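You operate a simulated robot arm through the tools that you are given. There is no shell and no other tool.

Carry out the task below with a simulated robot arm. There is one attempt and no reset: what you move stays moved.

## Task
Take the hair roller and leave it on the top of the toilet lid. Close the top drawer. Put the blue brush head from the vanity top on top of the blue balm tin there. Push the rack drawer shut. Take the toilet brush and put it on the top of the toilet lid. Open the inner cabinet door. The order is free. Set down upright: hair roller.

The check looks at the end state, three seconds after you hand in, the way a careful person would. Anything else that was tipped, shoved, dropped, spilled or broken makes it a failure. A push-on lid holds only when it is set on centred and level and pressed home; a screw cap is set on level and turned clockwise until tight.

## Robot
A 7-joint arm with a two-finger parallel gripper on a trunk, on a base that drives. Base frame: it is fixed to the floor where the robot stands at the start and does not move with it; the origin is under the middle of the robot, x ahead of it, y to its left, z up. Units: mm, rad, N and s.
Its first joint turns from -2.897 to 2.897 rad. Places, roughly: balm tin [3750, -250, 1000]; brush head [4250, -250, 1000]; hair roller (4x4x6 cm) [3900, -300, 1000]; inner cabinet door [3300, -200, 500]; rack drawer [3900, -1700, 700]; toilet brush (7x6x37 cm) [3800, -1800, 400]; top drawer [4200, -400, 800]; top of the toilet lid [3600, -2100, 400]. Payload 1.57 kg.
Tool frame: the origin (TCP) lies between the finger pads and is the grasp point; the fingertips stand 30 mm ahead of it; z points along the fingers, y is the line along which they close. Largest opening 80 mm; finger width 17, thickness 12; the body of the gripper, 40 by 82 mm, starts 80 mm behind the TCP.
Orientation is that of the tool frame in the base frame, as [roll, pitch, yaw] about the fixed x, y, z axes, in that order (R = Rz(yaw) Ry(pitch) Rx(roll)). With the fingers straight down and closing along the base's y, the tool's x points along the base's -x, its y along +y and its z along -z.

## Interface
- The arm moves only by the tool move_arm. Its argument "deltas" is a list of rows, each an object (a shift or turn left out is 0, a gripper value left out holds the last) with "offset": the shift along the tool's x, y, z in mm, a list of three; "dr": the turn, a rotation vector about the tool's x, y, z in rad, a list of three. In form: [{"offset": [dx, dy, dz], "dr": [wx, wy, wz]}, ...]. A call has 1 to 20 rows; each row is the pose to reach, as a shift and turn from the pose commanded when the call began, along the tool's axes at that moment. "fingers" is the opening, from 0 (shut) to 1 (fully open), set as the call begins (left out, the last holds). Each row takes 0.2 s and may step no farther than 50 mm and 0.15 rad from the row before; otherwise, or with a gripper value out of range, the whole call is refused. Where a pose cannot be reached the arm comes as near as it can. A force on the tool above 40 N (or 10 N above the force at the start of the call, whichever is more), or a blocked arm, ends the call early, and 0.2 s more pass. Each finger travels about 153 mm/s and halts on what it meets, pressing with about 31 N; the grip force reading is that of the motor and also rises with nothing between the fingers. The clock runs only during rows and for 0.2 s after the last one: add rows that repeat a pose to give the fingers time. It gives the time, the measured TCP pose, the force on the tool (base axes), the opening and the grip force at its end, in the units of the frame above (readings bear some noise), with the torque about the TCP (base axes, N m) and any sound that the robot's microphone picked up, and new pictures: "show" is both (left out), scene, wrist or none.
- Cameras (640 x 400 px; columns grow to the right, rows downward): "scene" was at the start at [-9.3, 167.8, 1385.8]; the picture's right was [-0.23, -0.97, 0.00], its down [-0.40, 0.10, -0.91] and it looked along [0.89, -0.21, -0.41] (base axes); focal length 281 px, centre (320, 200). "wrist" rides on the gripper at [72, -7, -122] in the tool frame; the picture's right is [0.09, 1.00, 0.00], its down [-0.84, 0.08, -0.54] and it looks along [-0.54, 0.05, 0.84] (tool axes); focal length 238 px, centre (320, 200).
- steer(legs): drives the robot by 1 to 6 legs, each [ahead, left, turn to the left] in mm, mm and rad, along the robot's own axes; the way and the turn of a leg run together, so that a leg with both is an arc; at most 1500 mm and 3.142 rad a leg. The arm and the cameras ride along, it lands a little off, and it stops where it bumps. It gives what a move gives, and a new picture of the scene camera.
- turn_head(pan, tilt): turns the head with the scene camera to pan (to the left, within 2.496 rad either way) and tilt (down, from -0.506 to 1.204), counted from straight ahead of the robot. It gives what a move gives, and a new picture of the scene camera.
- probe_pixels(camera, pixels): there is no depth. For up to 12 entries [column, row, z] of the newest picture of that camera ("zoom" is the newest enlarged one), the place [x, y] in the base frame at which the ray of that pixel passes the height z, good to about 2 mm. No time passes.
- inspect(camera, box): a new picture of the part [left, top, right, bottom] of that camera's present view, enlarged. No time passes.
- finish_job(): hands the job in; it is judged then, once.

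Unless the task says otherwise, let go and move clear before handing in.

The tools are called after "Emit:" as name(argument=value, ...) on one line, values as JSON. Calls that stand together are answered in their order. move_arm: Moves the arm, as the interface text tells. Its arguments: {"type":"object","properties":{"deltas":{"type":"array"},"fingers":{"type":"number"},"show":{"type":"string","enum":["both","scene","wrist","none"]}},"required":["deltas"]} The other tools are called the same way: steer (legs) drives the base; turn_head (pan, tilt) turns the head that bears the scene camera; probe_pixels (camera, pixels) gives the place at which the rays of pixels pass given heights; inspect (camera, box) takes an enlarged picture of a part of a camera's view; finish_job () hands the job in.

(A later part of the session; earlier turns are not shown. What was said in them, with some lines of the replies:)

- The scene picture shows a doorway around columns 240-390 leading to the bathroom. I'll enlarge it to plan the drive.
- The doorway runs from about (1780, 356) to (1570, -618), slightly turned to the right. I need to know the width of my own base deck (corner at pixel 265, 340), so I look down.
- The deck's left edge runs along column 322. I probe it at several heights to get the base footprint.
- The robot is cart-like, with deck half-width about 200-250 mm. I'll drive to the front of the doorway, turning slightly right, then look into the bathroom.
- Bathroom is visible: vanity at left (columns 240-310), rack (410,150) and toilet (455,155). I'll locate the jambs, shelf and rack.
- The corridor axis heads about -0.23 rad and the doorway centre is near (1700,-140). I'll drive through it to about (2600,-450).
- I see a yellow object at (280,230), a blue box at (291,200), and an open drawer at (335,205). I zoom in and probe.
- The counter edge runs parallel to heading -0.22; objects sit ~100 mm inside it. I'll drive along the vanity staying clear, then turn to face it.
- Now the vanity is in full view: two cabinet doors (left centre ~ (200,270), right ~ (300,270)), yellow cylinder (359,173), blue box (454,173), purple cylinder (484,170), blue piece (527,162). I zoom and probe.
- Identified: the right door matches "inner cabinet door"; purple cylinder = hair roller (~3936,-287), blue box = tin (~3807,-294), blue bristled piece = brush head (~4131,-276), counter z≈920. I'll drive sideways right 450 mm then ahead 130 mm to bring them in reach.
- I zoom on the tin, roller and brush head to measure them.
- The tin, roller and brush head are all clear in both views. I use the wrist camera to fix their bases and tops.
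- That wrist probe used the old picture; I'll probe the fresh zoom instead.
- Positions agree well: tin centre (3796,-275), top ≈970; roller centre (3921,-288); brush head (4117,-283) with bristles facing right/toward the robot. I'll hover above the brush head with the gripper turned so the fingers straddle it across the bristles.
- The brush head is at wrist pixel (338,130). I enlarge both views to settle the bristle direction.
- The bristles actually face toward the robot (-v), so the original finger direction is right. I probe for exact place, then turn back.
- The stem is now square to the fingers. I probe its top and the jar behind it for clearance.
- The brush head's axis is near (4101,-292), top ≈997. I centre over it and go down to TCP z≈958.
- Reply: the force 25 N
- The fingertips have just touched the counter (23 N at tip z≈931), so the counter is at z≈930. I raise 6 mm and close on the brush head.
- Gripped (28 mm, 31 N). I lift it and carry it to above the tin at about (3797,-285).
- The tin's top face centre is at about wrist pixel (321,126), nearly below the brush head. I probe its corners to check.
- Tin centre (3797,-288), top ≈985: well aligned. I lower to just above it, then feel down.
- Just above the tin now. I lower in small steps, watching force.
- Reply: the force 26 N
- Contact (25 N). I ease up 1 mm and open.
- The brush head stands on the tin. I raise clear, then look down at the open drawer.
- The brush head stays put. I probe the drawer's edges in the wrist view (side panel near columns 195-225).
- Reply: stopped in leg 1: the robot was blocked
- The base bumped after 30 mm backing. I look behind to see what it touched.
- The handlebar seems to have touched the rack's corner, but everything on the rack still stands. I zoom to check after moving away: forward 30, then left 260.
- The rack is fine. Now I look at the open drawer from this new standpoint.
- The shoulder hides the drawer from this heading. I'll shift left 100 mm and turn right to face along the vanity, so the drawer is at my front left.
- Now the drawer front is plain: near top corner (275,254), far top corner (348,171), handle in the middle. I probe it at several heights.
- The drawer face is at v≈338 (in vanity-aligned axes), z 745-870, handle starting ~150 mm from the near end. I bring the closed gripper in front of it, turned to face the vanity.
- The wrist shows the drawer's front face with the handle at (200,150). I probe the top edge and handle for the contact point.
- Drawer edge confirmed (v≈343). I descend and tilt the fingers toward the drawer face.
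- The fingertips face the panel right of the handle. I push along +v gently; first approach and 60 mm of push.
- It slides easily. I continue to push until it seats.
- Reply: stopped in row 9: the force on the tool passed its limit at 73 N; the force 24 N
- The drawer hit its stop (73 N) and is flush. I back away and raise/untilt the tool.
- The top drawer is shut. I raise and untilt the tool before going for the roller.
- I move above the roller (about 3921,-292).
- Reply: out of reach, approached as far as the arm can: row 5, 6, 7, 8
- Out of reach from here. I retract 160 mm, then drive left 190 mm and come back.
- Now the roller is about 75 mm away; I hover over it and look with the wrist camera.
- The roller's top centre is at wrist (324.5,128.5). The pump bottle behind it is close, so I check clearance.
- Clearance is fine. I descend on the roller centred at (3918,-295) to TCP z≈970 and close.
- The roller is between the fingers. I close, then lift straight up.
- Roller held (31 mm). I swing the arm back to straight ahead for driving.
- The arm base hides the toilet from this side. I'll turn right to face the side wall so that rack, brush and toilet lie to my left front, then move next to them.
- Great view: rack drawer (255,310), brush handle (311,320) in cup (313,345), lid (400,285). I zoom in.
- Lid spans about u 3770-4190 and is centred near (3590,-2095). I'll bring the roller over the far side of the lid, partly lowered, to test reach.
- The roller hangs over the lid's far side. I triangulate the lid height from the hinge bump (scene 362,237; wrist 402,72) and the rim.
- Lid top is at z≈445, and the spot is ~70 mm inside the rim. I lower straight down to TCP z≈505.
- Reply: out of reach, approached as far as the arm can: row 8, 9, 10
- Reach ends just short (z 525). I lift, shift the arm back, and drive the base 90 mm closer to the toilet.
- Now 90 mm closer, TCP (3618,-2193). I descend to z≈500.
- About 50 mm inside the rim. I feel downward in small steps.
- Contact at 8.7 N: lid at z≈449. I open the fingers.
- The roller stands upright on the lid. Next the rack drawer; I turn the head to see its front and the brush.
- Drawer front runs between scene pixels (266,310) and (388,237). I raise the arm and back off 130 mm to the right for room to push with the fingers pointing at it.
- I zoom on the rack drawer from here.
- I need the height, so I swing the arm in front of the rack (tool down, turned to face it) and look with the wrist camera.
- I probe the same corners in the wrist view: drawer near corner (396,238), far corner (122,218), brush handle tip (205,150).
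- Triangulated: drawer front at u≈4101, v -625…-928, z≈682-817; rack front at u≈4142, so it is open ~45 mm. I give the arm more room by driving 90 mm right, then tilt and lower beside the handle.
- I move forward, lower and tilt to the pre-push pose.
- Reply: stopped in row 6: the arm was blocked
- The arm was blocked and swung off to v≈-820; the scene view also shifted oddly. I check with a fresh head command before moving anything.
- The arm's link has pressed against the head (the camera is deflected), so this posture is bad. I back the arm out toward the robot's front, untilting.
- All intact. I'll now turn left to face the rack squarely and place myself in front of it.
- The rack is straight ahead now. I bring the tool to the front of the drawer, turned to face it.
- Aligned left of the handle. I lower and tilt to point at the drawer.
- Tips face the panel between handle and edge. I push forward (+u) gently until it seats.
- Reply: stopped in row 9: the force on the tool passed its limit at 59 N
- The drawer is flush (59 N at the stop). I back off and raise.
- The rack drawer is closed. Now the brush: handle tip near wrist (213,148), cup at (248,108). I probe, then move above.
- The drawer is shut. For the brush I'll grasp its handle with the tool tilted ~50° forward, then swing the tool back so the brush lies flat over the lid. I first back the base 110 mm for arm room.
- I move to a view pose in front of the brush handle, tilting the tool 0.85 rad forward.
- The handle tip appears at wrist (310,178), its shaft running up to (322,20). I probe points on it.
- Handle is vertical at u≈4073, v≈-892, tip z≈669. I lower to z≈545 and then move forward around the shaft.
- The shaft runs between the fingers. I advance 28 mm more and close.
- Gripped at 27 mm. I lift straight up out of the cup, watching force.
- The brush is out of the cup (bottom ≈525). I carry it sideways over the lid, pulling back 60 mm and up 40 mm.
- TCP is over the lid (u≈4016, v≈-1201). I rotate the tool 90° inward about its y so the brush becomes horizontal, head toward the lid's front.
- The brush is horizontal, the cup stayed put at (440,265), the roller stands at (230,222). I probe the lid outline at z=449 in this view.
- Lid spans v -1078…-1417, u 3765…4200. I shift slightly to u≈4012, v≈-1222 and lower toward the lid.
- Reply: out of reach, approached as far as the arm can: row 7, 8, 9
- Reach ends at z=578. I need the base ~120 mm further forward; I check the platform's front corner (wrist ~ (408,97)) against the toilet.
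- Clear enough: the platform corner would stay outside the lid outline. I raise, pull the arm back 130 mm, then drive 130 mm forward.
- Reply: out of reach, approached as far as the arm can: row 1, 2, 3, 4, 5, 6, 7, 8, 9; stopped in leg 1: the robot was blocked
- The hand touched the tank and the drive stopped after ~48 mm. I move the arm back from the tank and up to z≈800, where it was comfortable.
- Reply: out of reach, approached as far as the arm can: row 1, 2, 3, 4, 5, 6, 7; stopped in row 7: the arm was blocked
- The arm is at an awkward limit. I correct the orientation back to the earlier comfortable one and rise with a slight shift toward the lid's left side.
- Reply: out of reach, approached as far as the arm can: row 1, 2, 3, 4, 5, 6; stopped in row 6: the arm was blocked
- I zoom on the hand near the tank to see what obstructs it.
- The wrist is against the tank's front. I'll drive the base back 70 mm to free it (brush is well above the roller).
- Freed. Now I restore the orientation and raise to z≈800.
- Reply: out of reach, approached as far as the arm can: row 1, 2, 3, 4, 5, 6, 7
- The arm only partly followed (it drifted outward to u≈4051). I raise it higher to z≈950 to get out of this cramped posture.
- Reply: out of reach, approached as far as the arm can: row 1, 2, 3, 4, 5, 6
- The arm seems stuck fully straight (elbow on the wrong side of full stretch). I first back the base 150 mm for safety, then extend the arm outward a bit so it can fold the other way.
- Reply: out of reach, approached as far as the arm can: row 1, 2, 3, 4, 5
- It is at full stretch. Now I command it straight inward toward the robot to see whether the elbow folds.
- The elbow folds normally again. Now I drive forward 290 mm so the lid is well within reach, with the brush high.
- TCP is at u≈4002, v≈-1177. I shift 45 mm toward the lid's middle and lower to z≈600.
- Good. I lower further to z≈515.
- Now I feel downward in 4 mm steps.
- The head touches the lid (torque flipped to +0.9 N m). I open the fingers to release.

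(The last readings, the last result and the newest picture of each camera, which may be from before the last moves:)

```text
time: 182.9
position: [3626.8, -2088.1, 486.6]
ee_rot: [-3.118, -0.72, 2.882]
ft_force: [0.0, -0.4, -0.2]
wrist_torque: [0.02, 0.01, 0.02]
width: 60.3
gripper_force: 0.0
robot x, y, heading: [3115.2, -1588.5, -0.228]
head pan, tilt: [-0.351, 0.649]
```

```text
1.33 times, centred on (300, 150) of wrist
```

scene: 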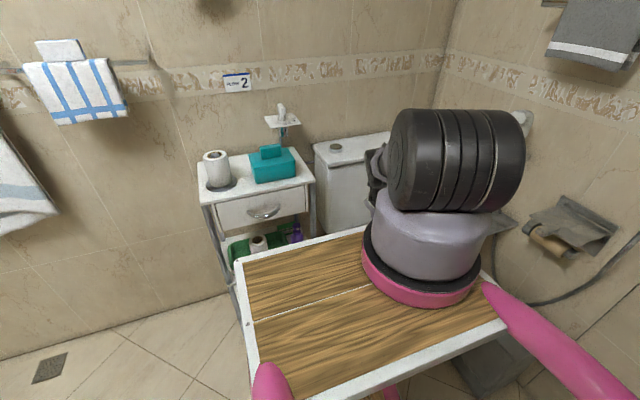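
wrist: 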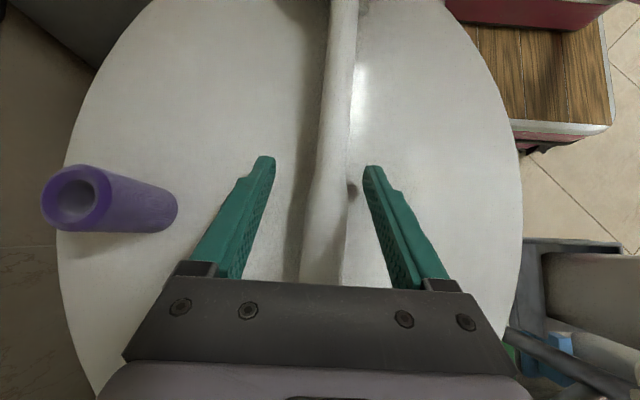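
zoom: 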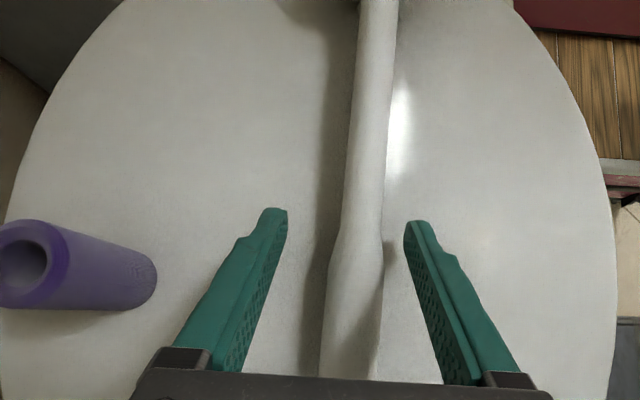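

The brush lies on the lid. I raise straight up.

Emit:
move_arm(deltas=[{"offset": [13, 0, -15]}, {"offset": [33, 0, -37]}, {"offset": [60, 0, -68]}, {"offset": [88, 0, -99]}, {"offset": [115, 0, -130]}, {"offset": [142, 0, -161]}, {"offset": [169, 0, -192]}, {"offset": [196, 0, -223]}, {"offset": [223, 0, -254]}, {"offset": [250, 0, -285]}, {"offset": [270, 0, -307]}], fingers=0.75)

Emit:
inspect(camera="wrist", box=[160, 0, 480, 280])

```text
time: 185.3
position: [3629.2, -2080.4, 896.1]
ee_rot: [-3.119, -0.723, 2.884]
ft_force: [-0.4, 0.1, -0.2]
wrist_torque: [0.04, 0.05, -0.02]
width: 60.0
gripper_force: 0.0
robot x, y, heading: [3117.6, -1585.1, -0.232]
head pan, tilt: [-0.351, 0.649]
```

scene: 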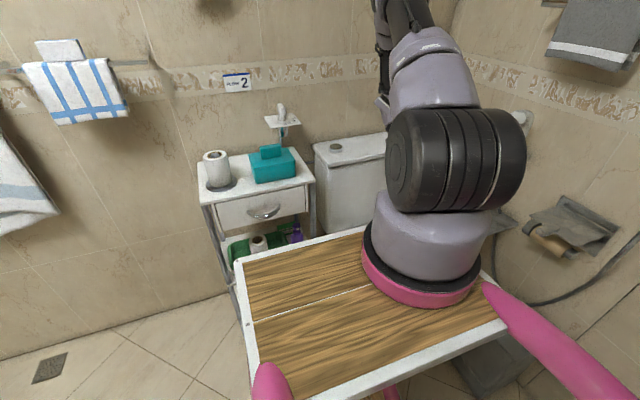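
wrist: 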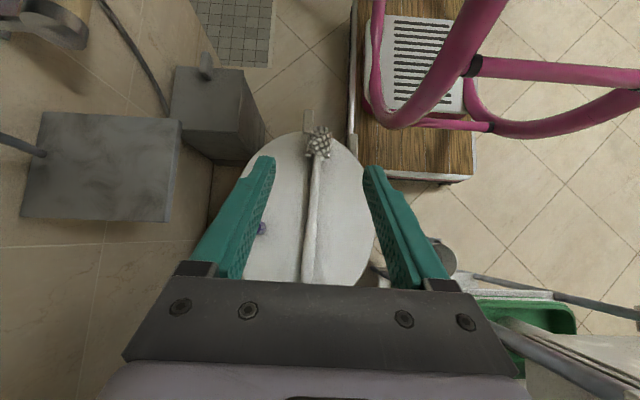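

```text
1.43 times, centred on (320, 140) of wrist
```

zoom: 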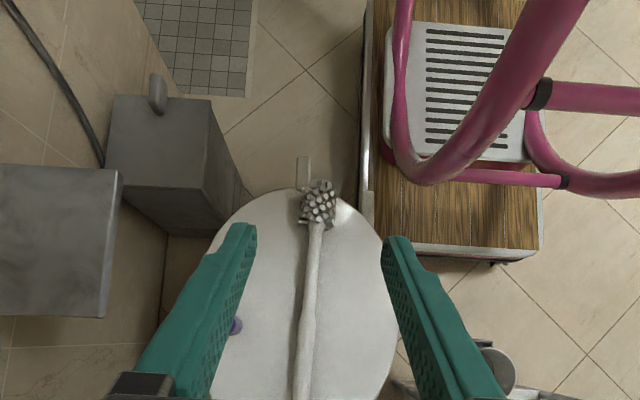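

Brush lies on the lid, roller untouched. I untilt the tool, lift and pull back before driving to the vanity door.

Emit:
move_arm(deltas=[{"offset": [24, 0, -12], "dr": [0, -0.09, 0]}, {"offset": [48, 0, -24], "dr": [0, -0.18, 0]}, {"offset": [72, 0, -36], "dr": [0, -0.27, 0]}, {"offset": [96, 0, -48], "dr": [0, -0.36, 0]}, {"offset": [120, 0, -60], "dr": [0, -0.45, 0]}, {"offset": [144, 0, -73], "dr": [0, -0.54, 0]}, {"offset": [168, 0, -85], "dr": [0, -0.63, 0]}, {"offset": [192, 0, -97], "dr": [0, -0.72, 0]}, {"offset": [192, 0, -97], "dr": [0, -0.72, 0]}], fingers=1)

Emit:
inspect(camera="wrist", box=[160, 0, 480, 200])

```text
time: 187.3
position: [3551.5, -2058.9, 1095.7]
ee_rot: [-3.123, -0.001, 2.9]
ft_force: [-0.1, 0.3, -0.5]
wrist_torque: [0.03, 0.03, 0.01]
width: 80.1
gripper_force: 0.2
robot x, y, heading: [3116.4, -1585.9, -0.227]
head pan, tilt: [-0.351, 0.649]
```

scene: 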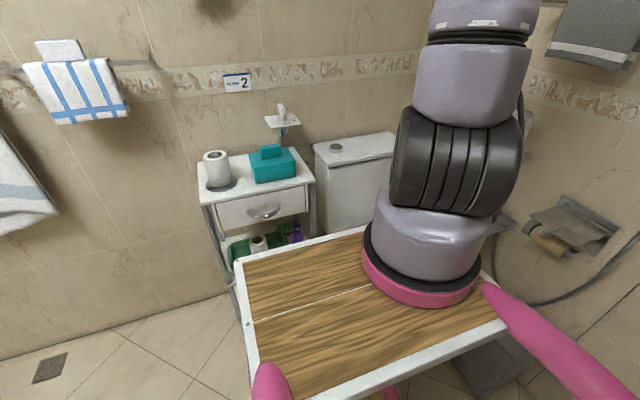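
wrist: 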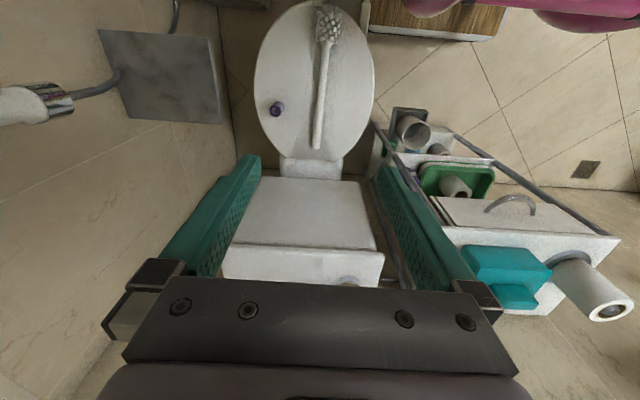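

```text
2.00 times, centred on (320, 100) of wrist
```

zoom: 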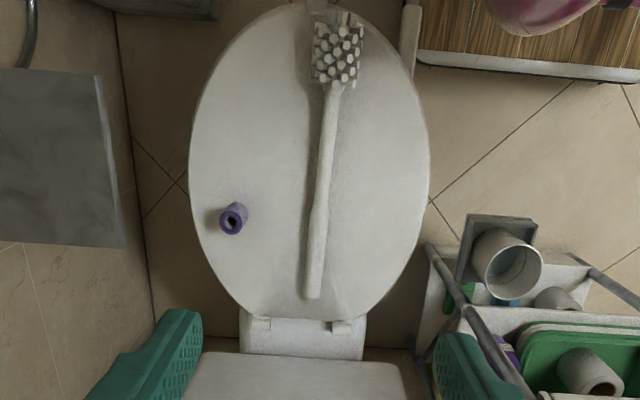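

The brush lies fully on the lid and the roller stands. Now the cabinet door: I back off, turn to face the vanity and approach the doors.

Emit:
steer(legs=[[-200, 0, 0], [0, 0, 1.573], [300, -40, 0]])

Emit:
turn_head(pan=0.0, tilt=0.6)

```text
time: 194.4
position: [3504.7, -825.2, 1095.3]
ee_rot: [-3.124, -0.003, -1.814]
ft_force: [-1.3, -0.1, -0.3]
wrist_torque: [0.0, 0.01, 0.01]
width: 79.9
gripper_force: 0.0
robot x, y, heading: [3031.2, -1256.2, 1.34]
head pan, tilt: [-0.351, 0.649]
```

scene: 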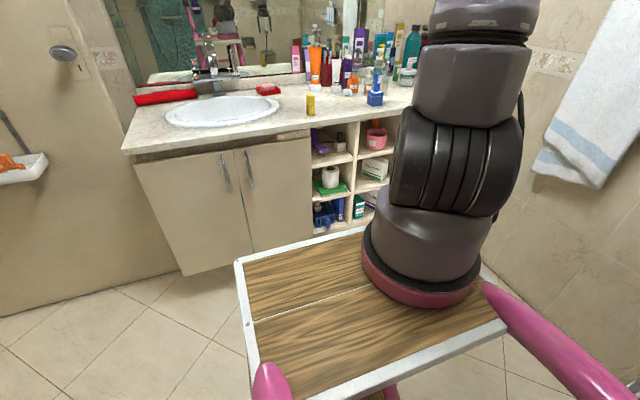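

```text
time: 195.2
position: [3504.2, -825.7, 1096.3]
ee_rot: [-3.125, -0.002, -1.816]
ft_force: [-0.1, 0.2, 0.1]
wrist_torque: [-0.01, -0.01, 0.01]
width: 80.1
gripper_force: 0.1
robot x, y, heading: [3032.7, -1262.2, 1.341]
head pan, tilt: [0.0, 0.6]
```

scene: 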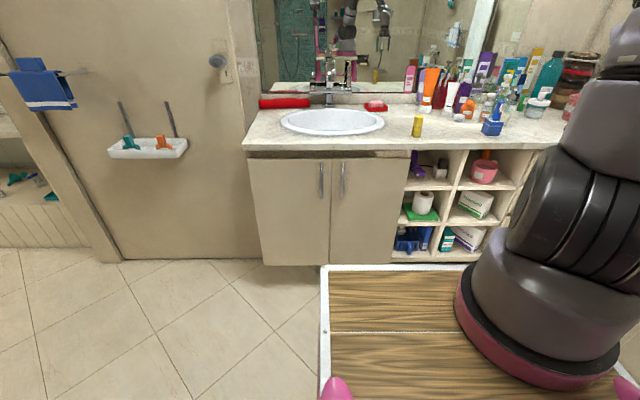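

The doors are clear: split at column 330, right handle at (343,179). I zoom for detail.

Emit:
inspect(camera="scene", box=[300, 130, 430, 280])

```text
2.67 times, centred on (365, 205) of scene
```

zoom: 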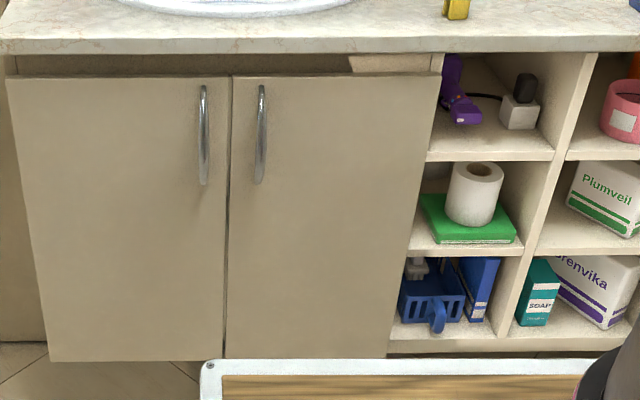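

The right handle spans z≈690-870 at u≈3160. I drive 80 mm closer, then bring the tool (tilted toward the door, fingers open) in front of that handle.

Emit:
steer(legs=[[80, 0, 0]])

Emit:
move_arm(deltas=[{"offset": [-21, 31, 22], "dr": [0, -0.064, 0]}, {"offset": [-43, 63, 44], "dr": [0, -0.129, 0]}, {"offset": [-64, 94, 67], "dr": [0, -0.193, 0]}, {"offset": [-86, 126, 89], "dr": [0, -0.257, 0]}, {"offset": [-107, 157, 111], "dr": [0, -0.321, 0]}, {"offset": [-129, 189, 133], "dr": [0, -0.386, 0]}, {"offset": [-150, 220, 155], "dr": [0, -0.45, 0]}, {"offset": [-171, 251, 178], "dr": [0, -0.514, 0]}, {"offset": [-193, 283, 200], "dr": [0, -0.579, 0]}, {"offset": [-214, 314, 222], "dr": [0, -0.643, 0]}, {"offset": [-236, 346, 244], "dr": [0, -0.707, 0]}, {"offset": [-257, 377, 267], "dr": [0, -0.771, 0]}, {"offset": [-279, 409, 289], "dr": [0, -0.836, 0]}, {"offset": [-300, 440, 311], "dr": [0, -0.9, 0]}, {"offset": [-300, 440, 311], "dr": [0, -0.9, 0]}], fingers=1)

Emit:
inspect(camera="scene", box=[240, 100, 440, 300])

```text
time: 196.3
position: [3522.6, -747.1, 1095.7]
ee_rot: [-3.123, -0.001, -1.815]
ft_force: [0.4, -0.6, -0.5]
wrist_torque: [-0.01, 0.02, 0.01]
width: 79.9
gripper_force: 0.1
robot x, y, heading: [3049.1, -1176.0, 1.341]
head pan, tilt: [0.0, 0.6]
```

scene: 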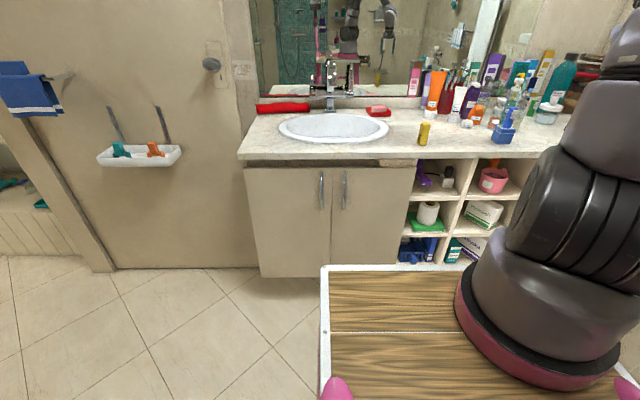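

```text
time: 199.5
position: [3174.0, -351.3, 776.4]
ee_rot: [-3.113, 0.897, -1.795]
ft_force: [0.2, -0.7, 0.3]
wrist_torque: [-0.02, 0.01, -0.01]
width: 80.2
gripper_force: 0.1
robot x, y, heading: [3047.6, -1183.3, 1.344]
head pan, tilt: [0.0, 0.6]
```

scene: 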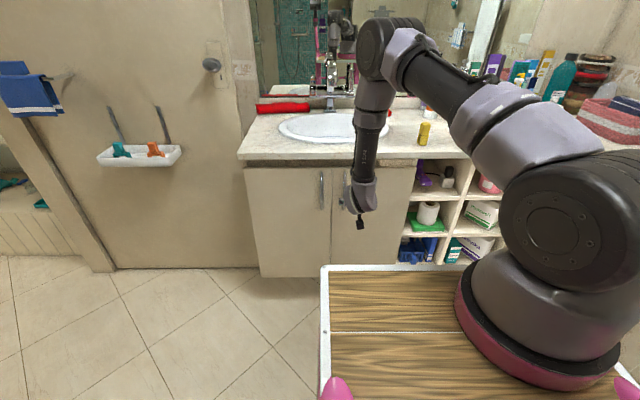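
wrist: 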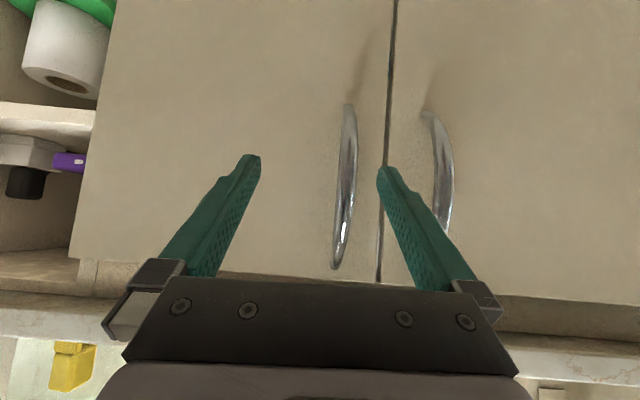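

```text
2.00 times, centred on (340, 200) of scene
```

zoom: 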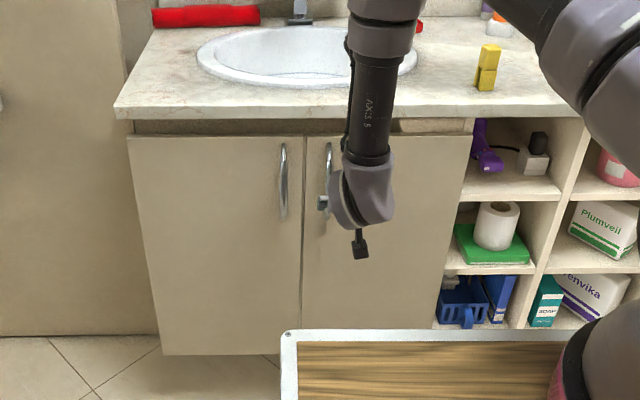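

The right door's handle is at wrist column ~345 (u≈3145, z 668-831). I shift 28 mm and advance so the bar sits between the fingers.

Emit:
move_arm(deltas=[{"offset": [6, 28, 5]}, {"offset": [-6, 28, 22]}, {"offset": [-19, 28, 42]}, {"offset": [-31, 28, 62]}, {"offset": [-38, 28, 72]}, {"offset": [-38, 28, 72]}], fingers=1)

Emit:
inspect(camera="wrist", box=[200, 60, 440, 300])

```text
time: 200.9
position: [3166.0, -265.1, 760.4]
ee_rot: [-3.113, 0.898, -1.793]
ft_force: [-0.6, 0.1, 0.3]
wrist_torque: [0.0, 0.0, 0.02]
width: 80.2
gripper_force: 0.0
robot x, y, heading: [3048.7, -1179.9, 1.344]
head pan, tilt: [0.0, 0.6]
```

scene: 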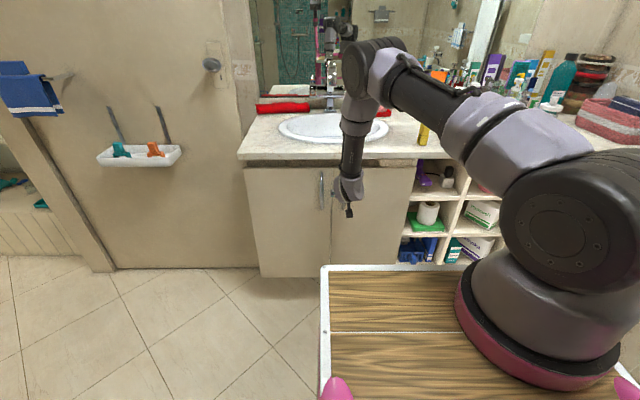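
wrist: 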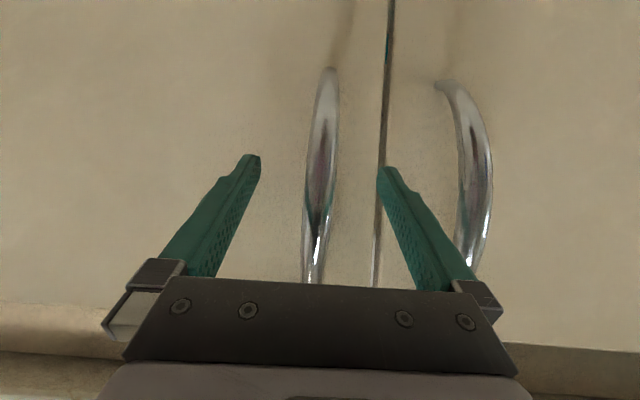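

```text
1.67 times, centred on (320, 180) of wrist
```

zoom: 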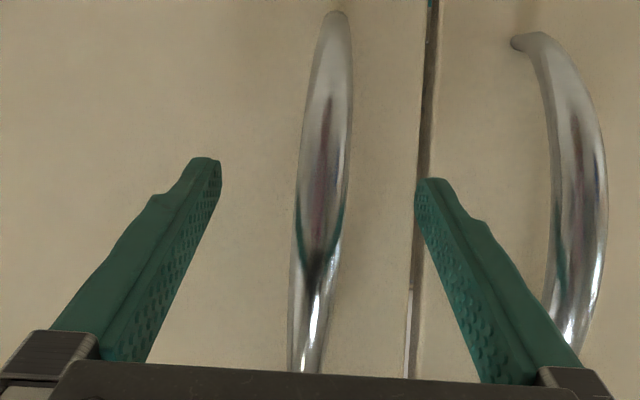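

The bar is centred. I advance 8 mm and close on it.

Emit:
move_arm(deltas=[{"offset": [-5, 0, 6.3]}, {"offset": [-5, 0, 6.3]}], fingers=1, show="none")

Emit:
move_arm(deltas=[{"offset": [0, 0, 0]}, {"offset": [0, 0, 0]}, {"offset": [0, 0, 0]}], fingers=0)

```text
time: 201.5
position: [3168.8, -259.0, 760.2]
ee_rot: [-3.114, 0.898, -1.792]
ft_force: [0.4, 0.4, 0.0]
wrist_torque: [-0.02, 0.04, 0.01]
width: 79.9
gripper_force: 0.1
robot x, y, heading: [3046.1, -1183.4, 1.336]
head pan, tilt: [0.0, 0.6]
```

```text
time: 202.3
position: [3167.8, -259.6, 759.9]
ee_rot: [-3.116, 0.899, -1.794]
ft_force: [2.1, -0.8, -1.0]
wrist_torque: [0.24, 0.78, -0.06]
width: 18.4
gripper_force: 33.1
robot x, y, heading: [3049.1, -1184.6, 1.344]
head pan, tilt: [0.0, 0.6]
```

scene: 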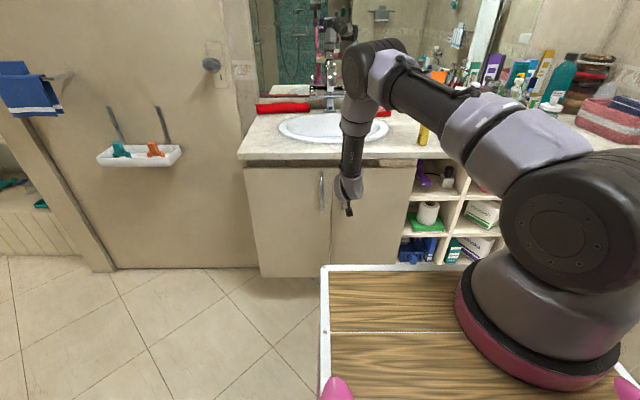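
wrist: 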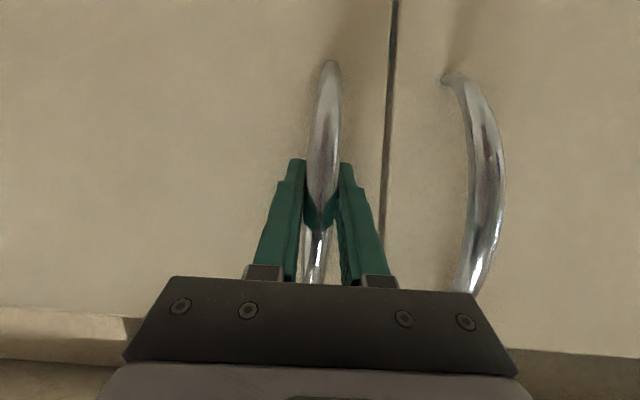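

Gripped the bar (18 mm). I pull along the hinge arc (hinge ≈ u 3430), turning the tool with the door, first to ~0.5 rad.

Emit:
move_arm(deltas=[{"offset": [8.8, -2.2, -11], "dr": [-0.039, 0, -0.031]}, {"offset": [17.5, -5.7, -22], "dr": [-0.078, 0, -0.062]}, {"offset": [26, -9.5, -32.8], "dr": [-0.117, 0, -0.093]}, {"offset": [34.5, -14.2, -43.5], "dr": [-0.157, 0, -0.124]}, {"offset": [42.8, -19.5, -54], "dr": [-0.196, 0, -0.156]}, {"offset": [51, -25.4, -64.2], "dr": [-0.235, 0, -0.187]}, {"offset": [58.9, -32, -74.1], "dr": [-0.274, 0, -0.218]}, {"offset": [66.6, -39.1, -83.9], "dr": [-0.313, 0, -0.249]}, {"offset": [74.1, -47, -93.3], "dr": [-0.352, 0, -0.28]}, {"offset": [81.4, -55.3, -102.4], "dr": [-0.392, 0, -0.311]}], fingers=0)

```text
time: 204.2
position: [3185.3, -375.3, 760.3]
ee_rot: [-3.115, 0.889, -1.388]
ft_force: [5.5, 2.3, -8.6]
wrist_torque: [-0.35, 0.91, 0.1]
width: 18.2
gripper_force: 32.6
robot x, y, heading: [3050.7, -1182.4, 1.343]
head pan, tilt: [0.0, 0.6]
stopped in row 9: the force on the tool passed its limit at 41 N (the readings are from after the stop); the commanded pose is now the measured one
```

scene: 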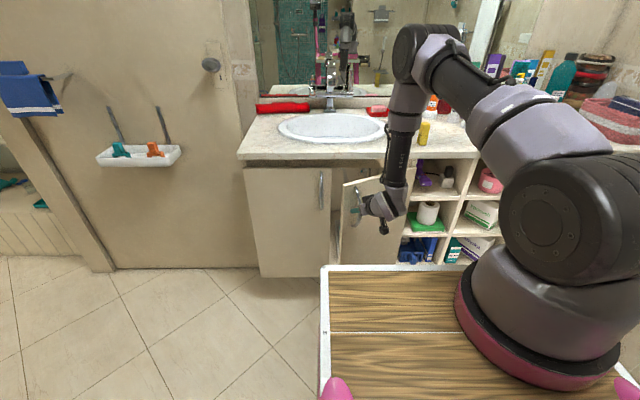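
wrist: 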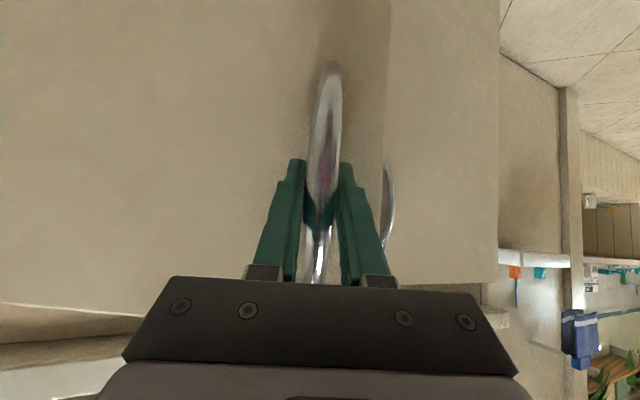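

Door is ~0.41 rad open, following the arc well. I continue pulling along the refitted arc in smaller steps.

Emit:
move_arm(deltas=[{"offset": [4.5, -1.5, -5.5], "dr": [-0.0194, 0, -0.0158]}, {"offset": [9, -3, -11], "dr": [-0.039, 0, -0.032]}, {"offset": [13.4, -4.6, -16.5], "dr": [-0.058, 0, -0.047]}, {"offset": [17.8, -6.4, -22], "dr": [-0.078, 0, -0.063]}, {"offset": [22.2, -8.5, -27.4], "dr": [-0.097, 0, -0.079]}, {"offset": [26.6, -10.7, -32.7], "dr": [-0.116, 0, -0.095]}, {"offset": [30.9, -13, -38], "dr": [-0.136, 0, -0.11]}, {"offset": [35.1, -15.5, -43.3], "dr": [-0.155, 0, -0.126]}, {"offset": [39.3, -18.3, -48.5], "dr": [-0.175, 0, -0.142]}, {"offset": [43.5, -21.2, -53.7], "dr": [-0.194, 0, -0.158]}, {"offset": [47.7, -24.2, -58.8], "dr": [-0.213, 0, -0.173]}, {"offset": [51.8, -27.3, -63.8], "dr": [-0.233, 0, -0.189]}], fingers=0)

```text
time: 206.2
position: [3215.7, -430.5, 760.2]
ee_rot: [-3.108, 0.886, -1.171]
ft_force: [5.4, 3.4, -10.7]
wrist_torque: [-0.3, 0.83, 0.01]
width: 18.2
gripper_force: 32.8
robot x, y, heading: [3047.4, -1180.8, 1.34]
head pan, tilt: [0.0, 0.6]
stopped in row 9: the force on the tool passed its limit at 41 N (the readings are from after the stop); the commanded pose is now the measured one
```

scene: 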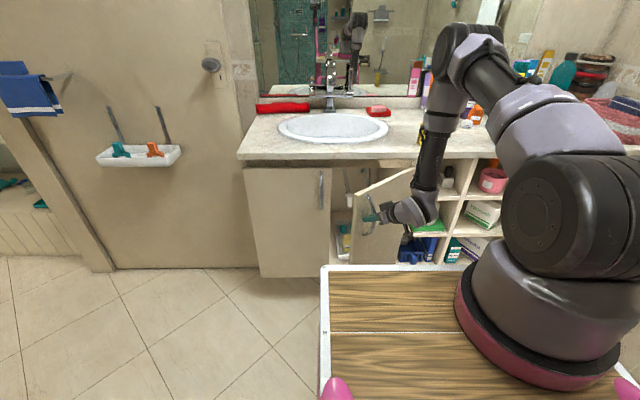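
wrist: 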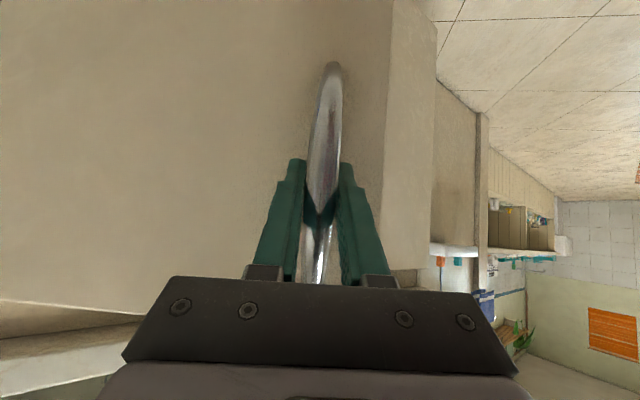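

Door is ~40° open; refitting gives hinge ≈ (u 3400, v 488), r≈256. I continue on that arc.

Emit:
move_arm(deltas=[{"offset": [7.8, -3.3, -9.5], "dr": [-0.045, 0, -0.037]}, {"offset": [15.5, -6.9, -19], "dr": [-0.089, 0, -0.073]}, {"offset": [23.1, -11.4, -28.3], "dr": [-0.134, 0, -0.109]}, {"offset": [30.6, -16.4, -37.5], "dr": [-0.178, 0, -0.145]}, {"offset": [37.8, -22, -46.4], "dr": [-0.221, 0, -0.18]}, {"offset": [44.9, -28.1, -55.1], "dr": [-0.263, 0, -0.215]}, {"offset": [51.8, -34.8, -63.5], "dr": [-0.302, 0, -0.247]}, {"offset": [58.5, -42, -71.7], "dr": [-0.341, 0, -0.278]}], fingers=0)

```text
time: 208.0
position: [3285.0, -502.3, 761.5]
ee_rot: [-3.117, 0.876, -0.732]
ft_force: [-11.1, -16.0, -27.8]
wrist_torque: [-0.28, 0.45, -0.11]
width: 17.8
gripper_force: 32.8
robot x, y, heading: [3052.6, -1182.1, 1.348]
head pan, tilt: [0.0, 0.6]
```

scene: 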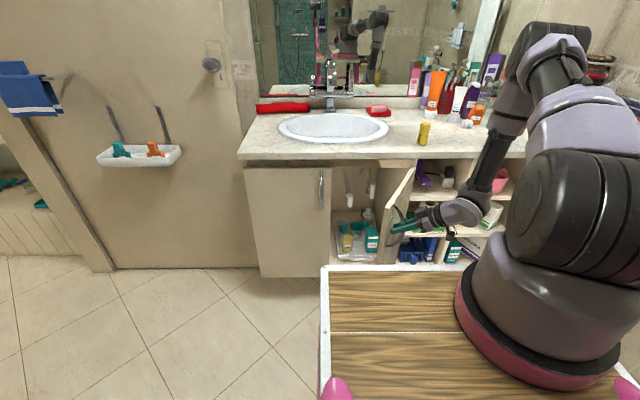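
wrist: 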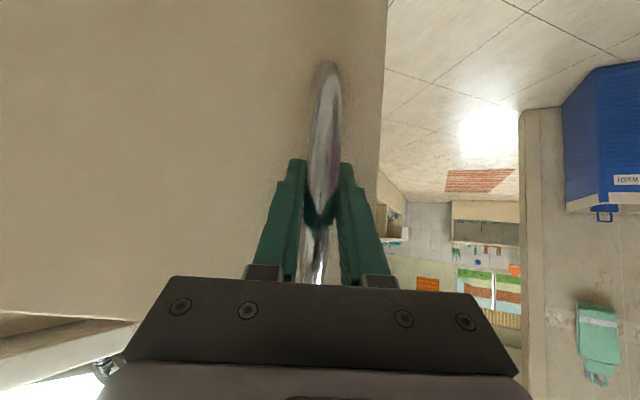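

Door is ~62° open. I continue a further ~0.3 rad gently, easing the vertical load slightly.

Emit:
move_arm(deltas=[{"offset": [9.2, -2.6, -8.7], "dr": [-0.038, 0, -0.032]}, {"offset": [18.4, -5.7, -17.5], "dr": [-0.077, 0, -0.064]}, {"offset": [26.4, -9.8, -27.1], "dr": [-0.115, 0, -0.096]}, {"offset": [34.4, -14.2, -36.6], "dr": [-0.154, 0, -0.128]}, {"offset": [42, -19.3, -45.8], "dr": [-0.192, 0, -0.16]}, {"offset": [49.5, -24.7, -54.7], "dr": [-0.23, 0, -0.192]}], fingers=0)

```text
time: 208.9
position: [3321.4, -524.2, 761.1]
ee_rot: [-3.115, 0.88, -0.568]
ft_force: [-3.6, -7.2, 15.2]
wrist_torque: [-0.82, 0.33, -0.08]
width: 18.3
gripper_force: 32.9
robot x, y, heading: [3051.2, -1180.3, 1.34]
head pan, tilt: [0.0, 0.6]
stopped in row 4: the force on the tool passed its limit at 48 N (the readings are from after the stop); the commanded pose is now the measured one
```

scene: 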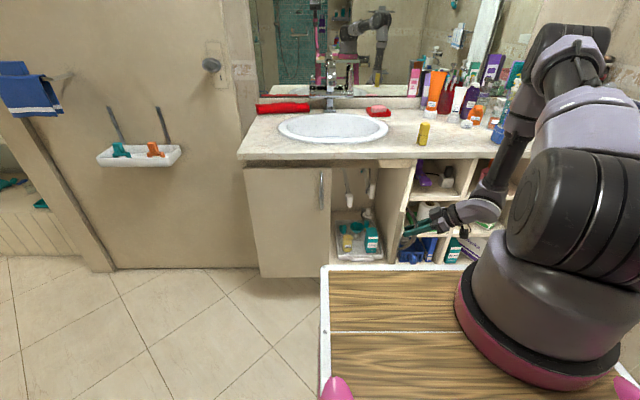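
wrist: 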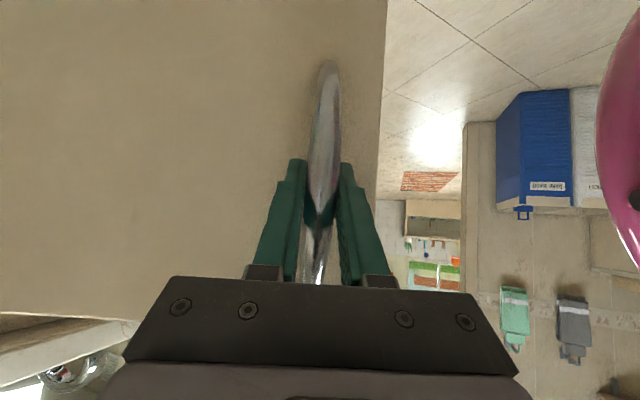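

~70° open. One more short pull of 0.2 rad along the refitted arc.

Emit:
move_arm(deltas=[{"offset": [8.6, -2.1, -10.4], "dr": [-0.038, 0, -0.032]}, {"offset": [17, -4.7, -20.6], "dr": [-0.077, 0, -0.064]}, {"offset": [25.5, -8.1, -30.9], "dr": [-0.115, 0, -0.095]}, {"offset": [33.9, -12.1, -41.1], "dr": [-0.154, 0, -0.127]}], fingers=0)

```text
time: 209.9
position: [3373.6, -541.9, 762.2]
ee_rot: [-3.116, 0.875, -0.372]
ft_force: [-1.8, -7.8, 13.0]
wrist_torque: [-0.66, 0.42, -0.2]
width: 18.4
gripper_force: 32.8
robot x, y, heading: [3049.2, -1181.0, 1.344]
head pan, tilt: [0.0, 0.6]
```

scene: 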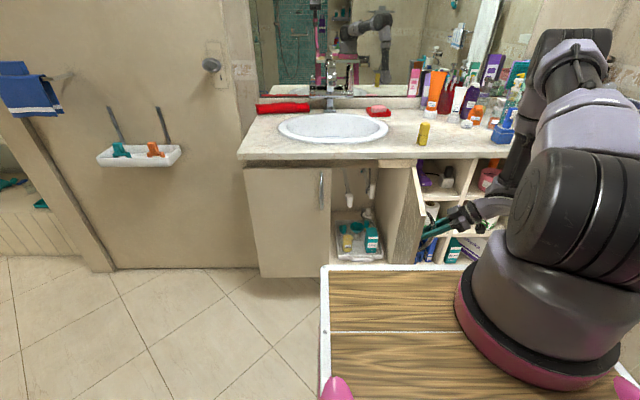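
wrist: 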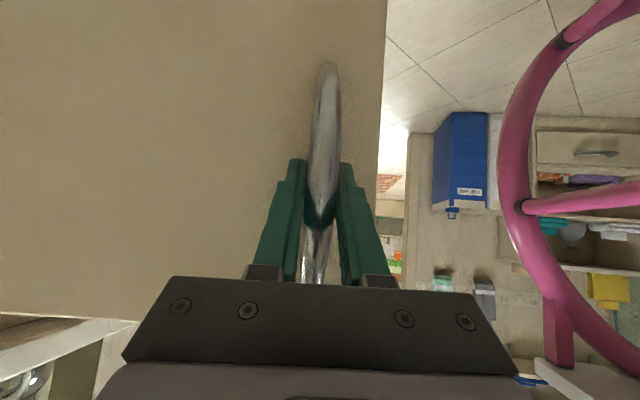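

The door is ~82° open. I release the bar and retreat along the tool axis.

Emit:
move_arm(deltas=[{"offset": [0, 0, 0]}, {"offset": [0, 0, 0]}, {"offset": [0, 0, 0]}], fingers=1)

Emit:
move_arm(deltas=[{"offset": [0, 0, -20]}, {"offset": [0, 0, -45]}, {"offset": [0, 0, -70]}, {"offset": [0, 0, -90]}], fingers=1)

```text
time: 210.7
position: [3372.8, -542.4, 760.3]
ee_rot: [-3.116, 0.874, -0.37]
ft_force: [0.0, -0.4, -0.8]
wrist_torque: [0.01, 0.0, 0.0]
width: 79.9
gripper_force: 0.0
robot x, y, heading: [3046.5, -1180.3, 1.339]
head pan, tilt: [0.0, 0.6]
```

scene: 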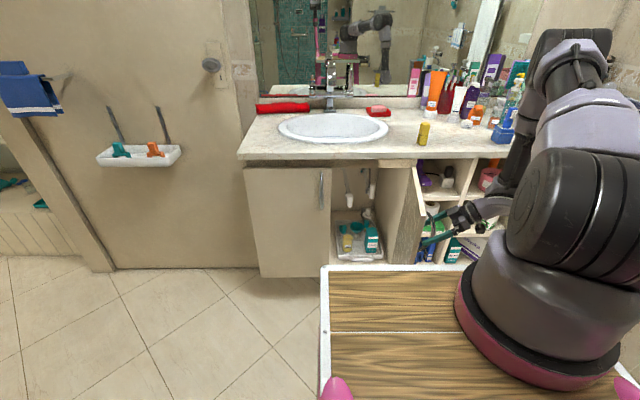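
wrist: 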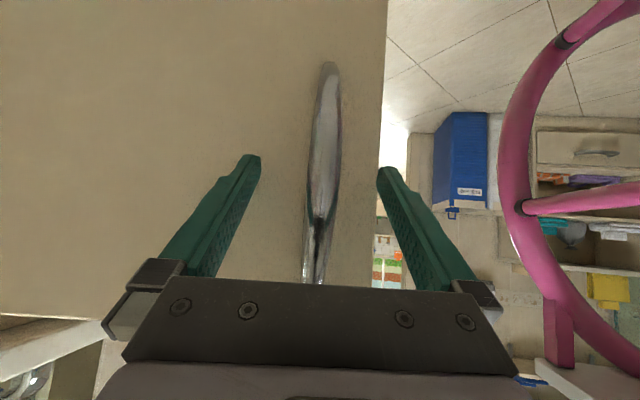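

```text
time: 211.7
position: [3437.7, -569.5, 819.8]
ee_rot: [-3.117, 0.875, -0.372]
ft_force: [0.7, 0.5, 0.1]
wrist_torque: [0.0, 0.0, 0.02]
width: 80.0
gripper_force: 0.2
robot x, y, heading: [3049.9, -1181.2, 1.341]
head pan, tilt: [0.0, 0.6]
```

scene: 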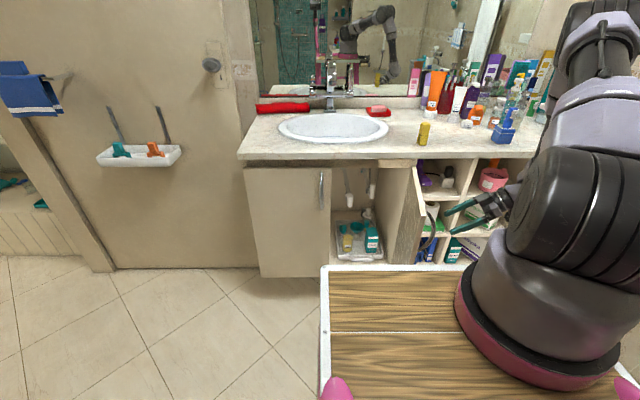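
wrist: 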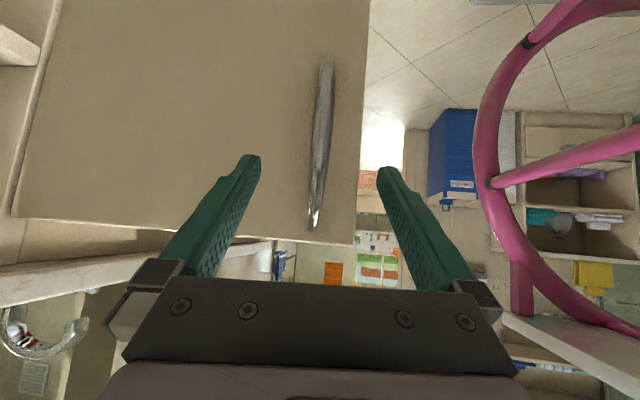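

The door stays open. I raise the arm clear and back the base off, then verify everything.

Emit:
move_arm(deltas=[{"offset": [-31, 0, -26]}, {"offset": [-62, 0, -52]}, {"offset": [-92, 0, -77]}, {"offset": [-123, 0, -102]}, {"offset": [-153, 0, -128]}], show="none")

Emit:
steer(legs=[[-200, 0, 0]])

Emit:
turn_head(pan=-0.2, tilt=0.45)

Emit:
inspect(camera="scene", box=[100, 80, 420, 280])

```text
time: 212.9
position: [3435.7, -572.7, 1018.1]
ee_rot: [-3.117, 0.875, -0.372]
ft_force: [0.8, 0.6, 0.4]
wrist_torque: [-0.04, 0.03, 0.01]
width: 79.7
gripper_force: 0.0
robot x, y, heading: [3052.8, -1178.3, 1.343]
head pan, tilt: [0.0, 0.6]
```

```text
time: 214.5
position: [3389.6, -769.1, 1017.4]
ee_rot: [-3.116, 0.874, -0.371]
ft_force: [-0.2, -0.5, -0.4]
wrist_torque: [-0.01, -0.01, 0.01]
width: 80.0
gripper_force: 0.0
robot x, y, heading: [3001.7, -1376.8, 1.342]
head pan, tilt: [0.0, 0.6]
```

scene: 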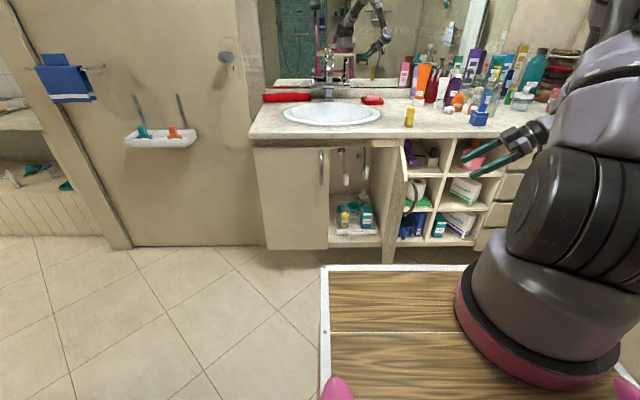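

```text
time: 215.2
position: [3389.8, -767.5, 1017.4]
ee_rot: [-3.114, 0.874, -0.37]
ft_force: [-0.7, 0.7, 0.4]
wrist_torque: [-0.01, 0.0, 0.02]
width: 79.9
gripper_force: 0.1
robot x, y, heading: [3004.6, -1371.9, 1.335]
head pan, tilt: [-0.201, 0.45]
```

scene: 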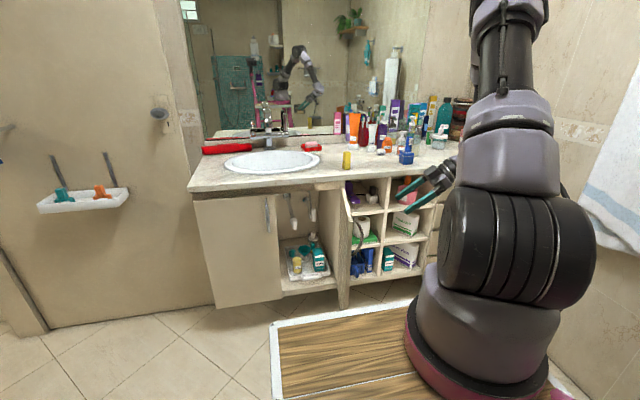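

```text
2.00 times, centred on (260, 180) of scene
```

zoom: 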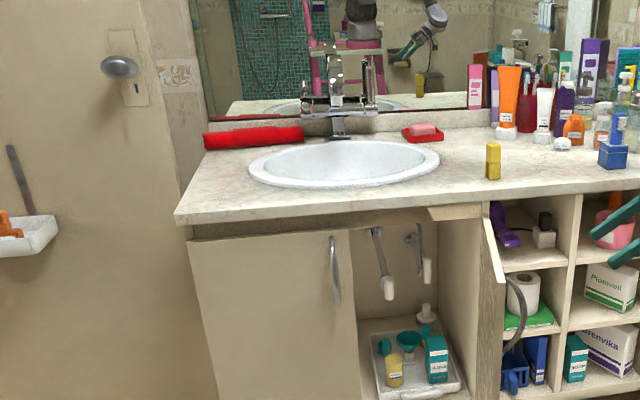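

The inner door stands open. I verify the brush head on the tin, the drawers, and then the toilet lid.

Emit:
inspect(camera="scene", box=[360, 100, 470, 190])

Emit:
turn_head(pan=-1.5, tilt=0.45)

Emit:
inspect(camera="scene", box=[160, 80, 480, 280])

```text
4.44 times, centred on (415, 145) of scene
```

zoom: 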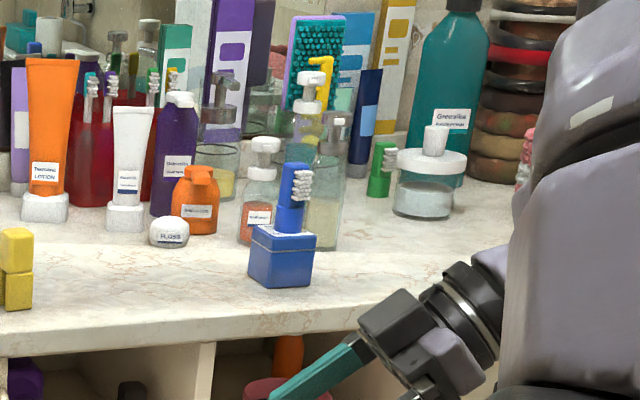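

```text
time: 216.7
position: [3389.4, -767.5, 1017.7]
ee_rot: [-3.117, 0.873, -0.371]
ft_force: [-0.5, 0.5, 0.0]
wrist_torque: [-0.04, 0.0, 0.01]
width: 79.9
gripper_force: 0.1
robot x, y, heading: [3003.5, -1377.3, 1.342]
head pan, tilt: [-1.499, 0.45]
```

scene: 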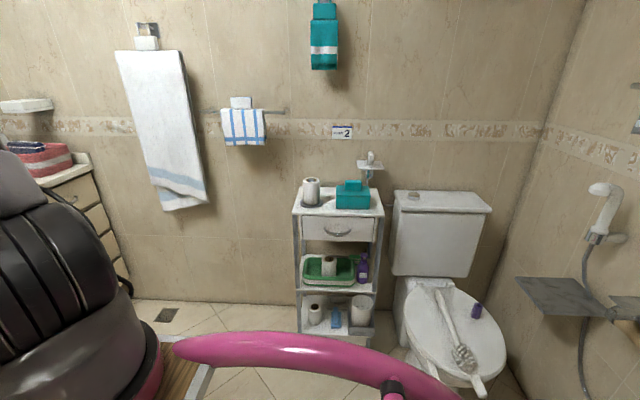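

```text
2.00 times, centred on (320, 180) of scene
```

zoom: 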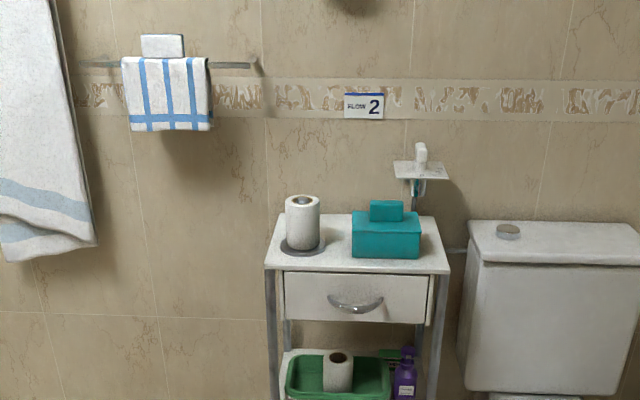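

Emit:
inspect(camera="scene", box=[380, 250, 540, 400])

Emit:
inspect(camera="scene", box=[0, 120, 200, 320])

```text
2.67 times, centred on (460, 325) of scene
```

zoom: 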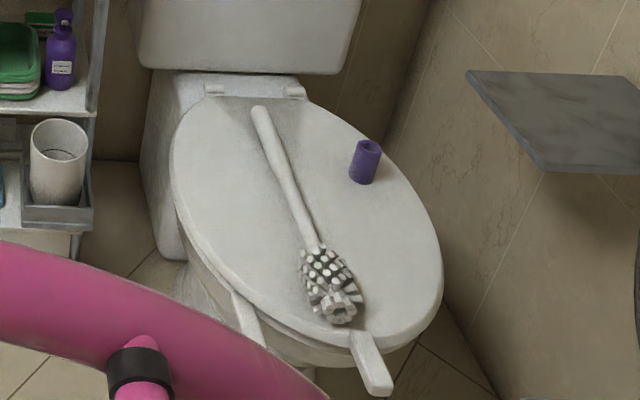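

```text
2.00 times, centred on (100, 220) of scene
```

zoom: 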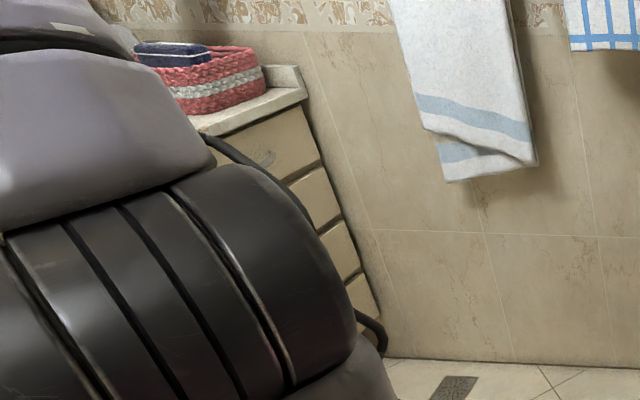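

The latest pictures show every goal in its end state:
- The brush head stands on the balm tin, zoom (290,210).
- The top drawer and the rack drawer are both shut.
- The roller is upright on the lid, zoom (365,162), and the toilet brush lies beside it, zoom (310,220).
- The inner cabinet door stands wide open.

The gripper is empty and clear, so I hand in.

Emit:
finish_job()

```text
The job is handed in.
```

I've handed the job in. The last pictures show all six parts in place, but the check hasn't reported back yet.

| Task | End state |
|---|---|
| Hair roller | Upright on the toilet lid, about 50 mm in from the rim |
| Top drawer | Pushed in to its stop |
| Blue brush head | Standing on the blue balm tin on the vanity top |
| Rack drawer | Pushed in to its stop |
| Toilet brush | Lying on the toilet lid, clear of the roller, with its head at the front edge |
| Inner cabinet door | Open about 80°; I took this to be the right-hand of the two vanity doors, which matches the place given |

The robot made three unplanned contacts:
- **Rack:** while backing up, the base bumped something behind it, most likely the rack. Nothing on the rack looked moved.
- **Robot's head:** the arm once pressed against the robot's own head, and the camera view came back to normal afterwards.
- **Toilet tank:** the hand touched the front of the tank while I was positioning the brush. The tank and lid look undisturbed.

The brush cup and the items on the vanity top that I wasn't asked to move look undisturbed in the final pictures. I didn't get a clear last view of the top drawer's front. It was flush when I closed it, and I didn't touch it after that.
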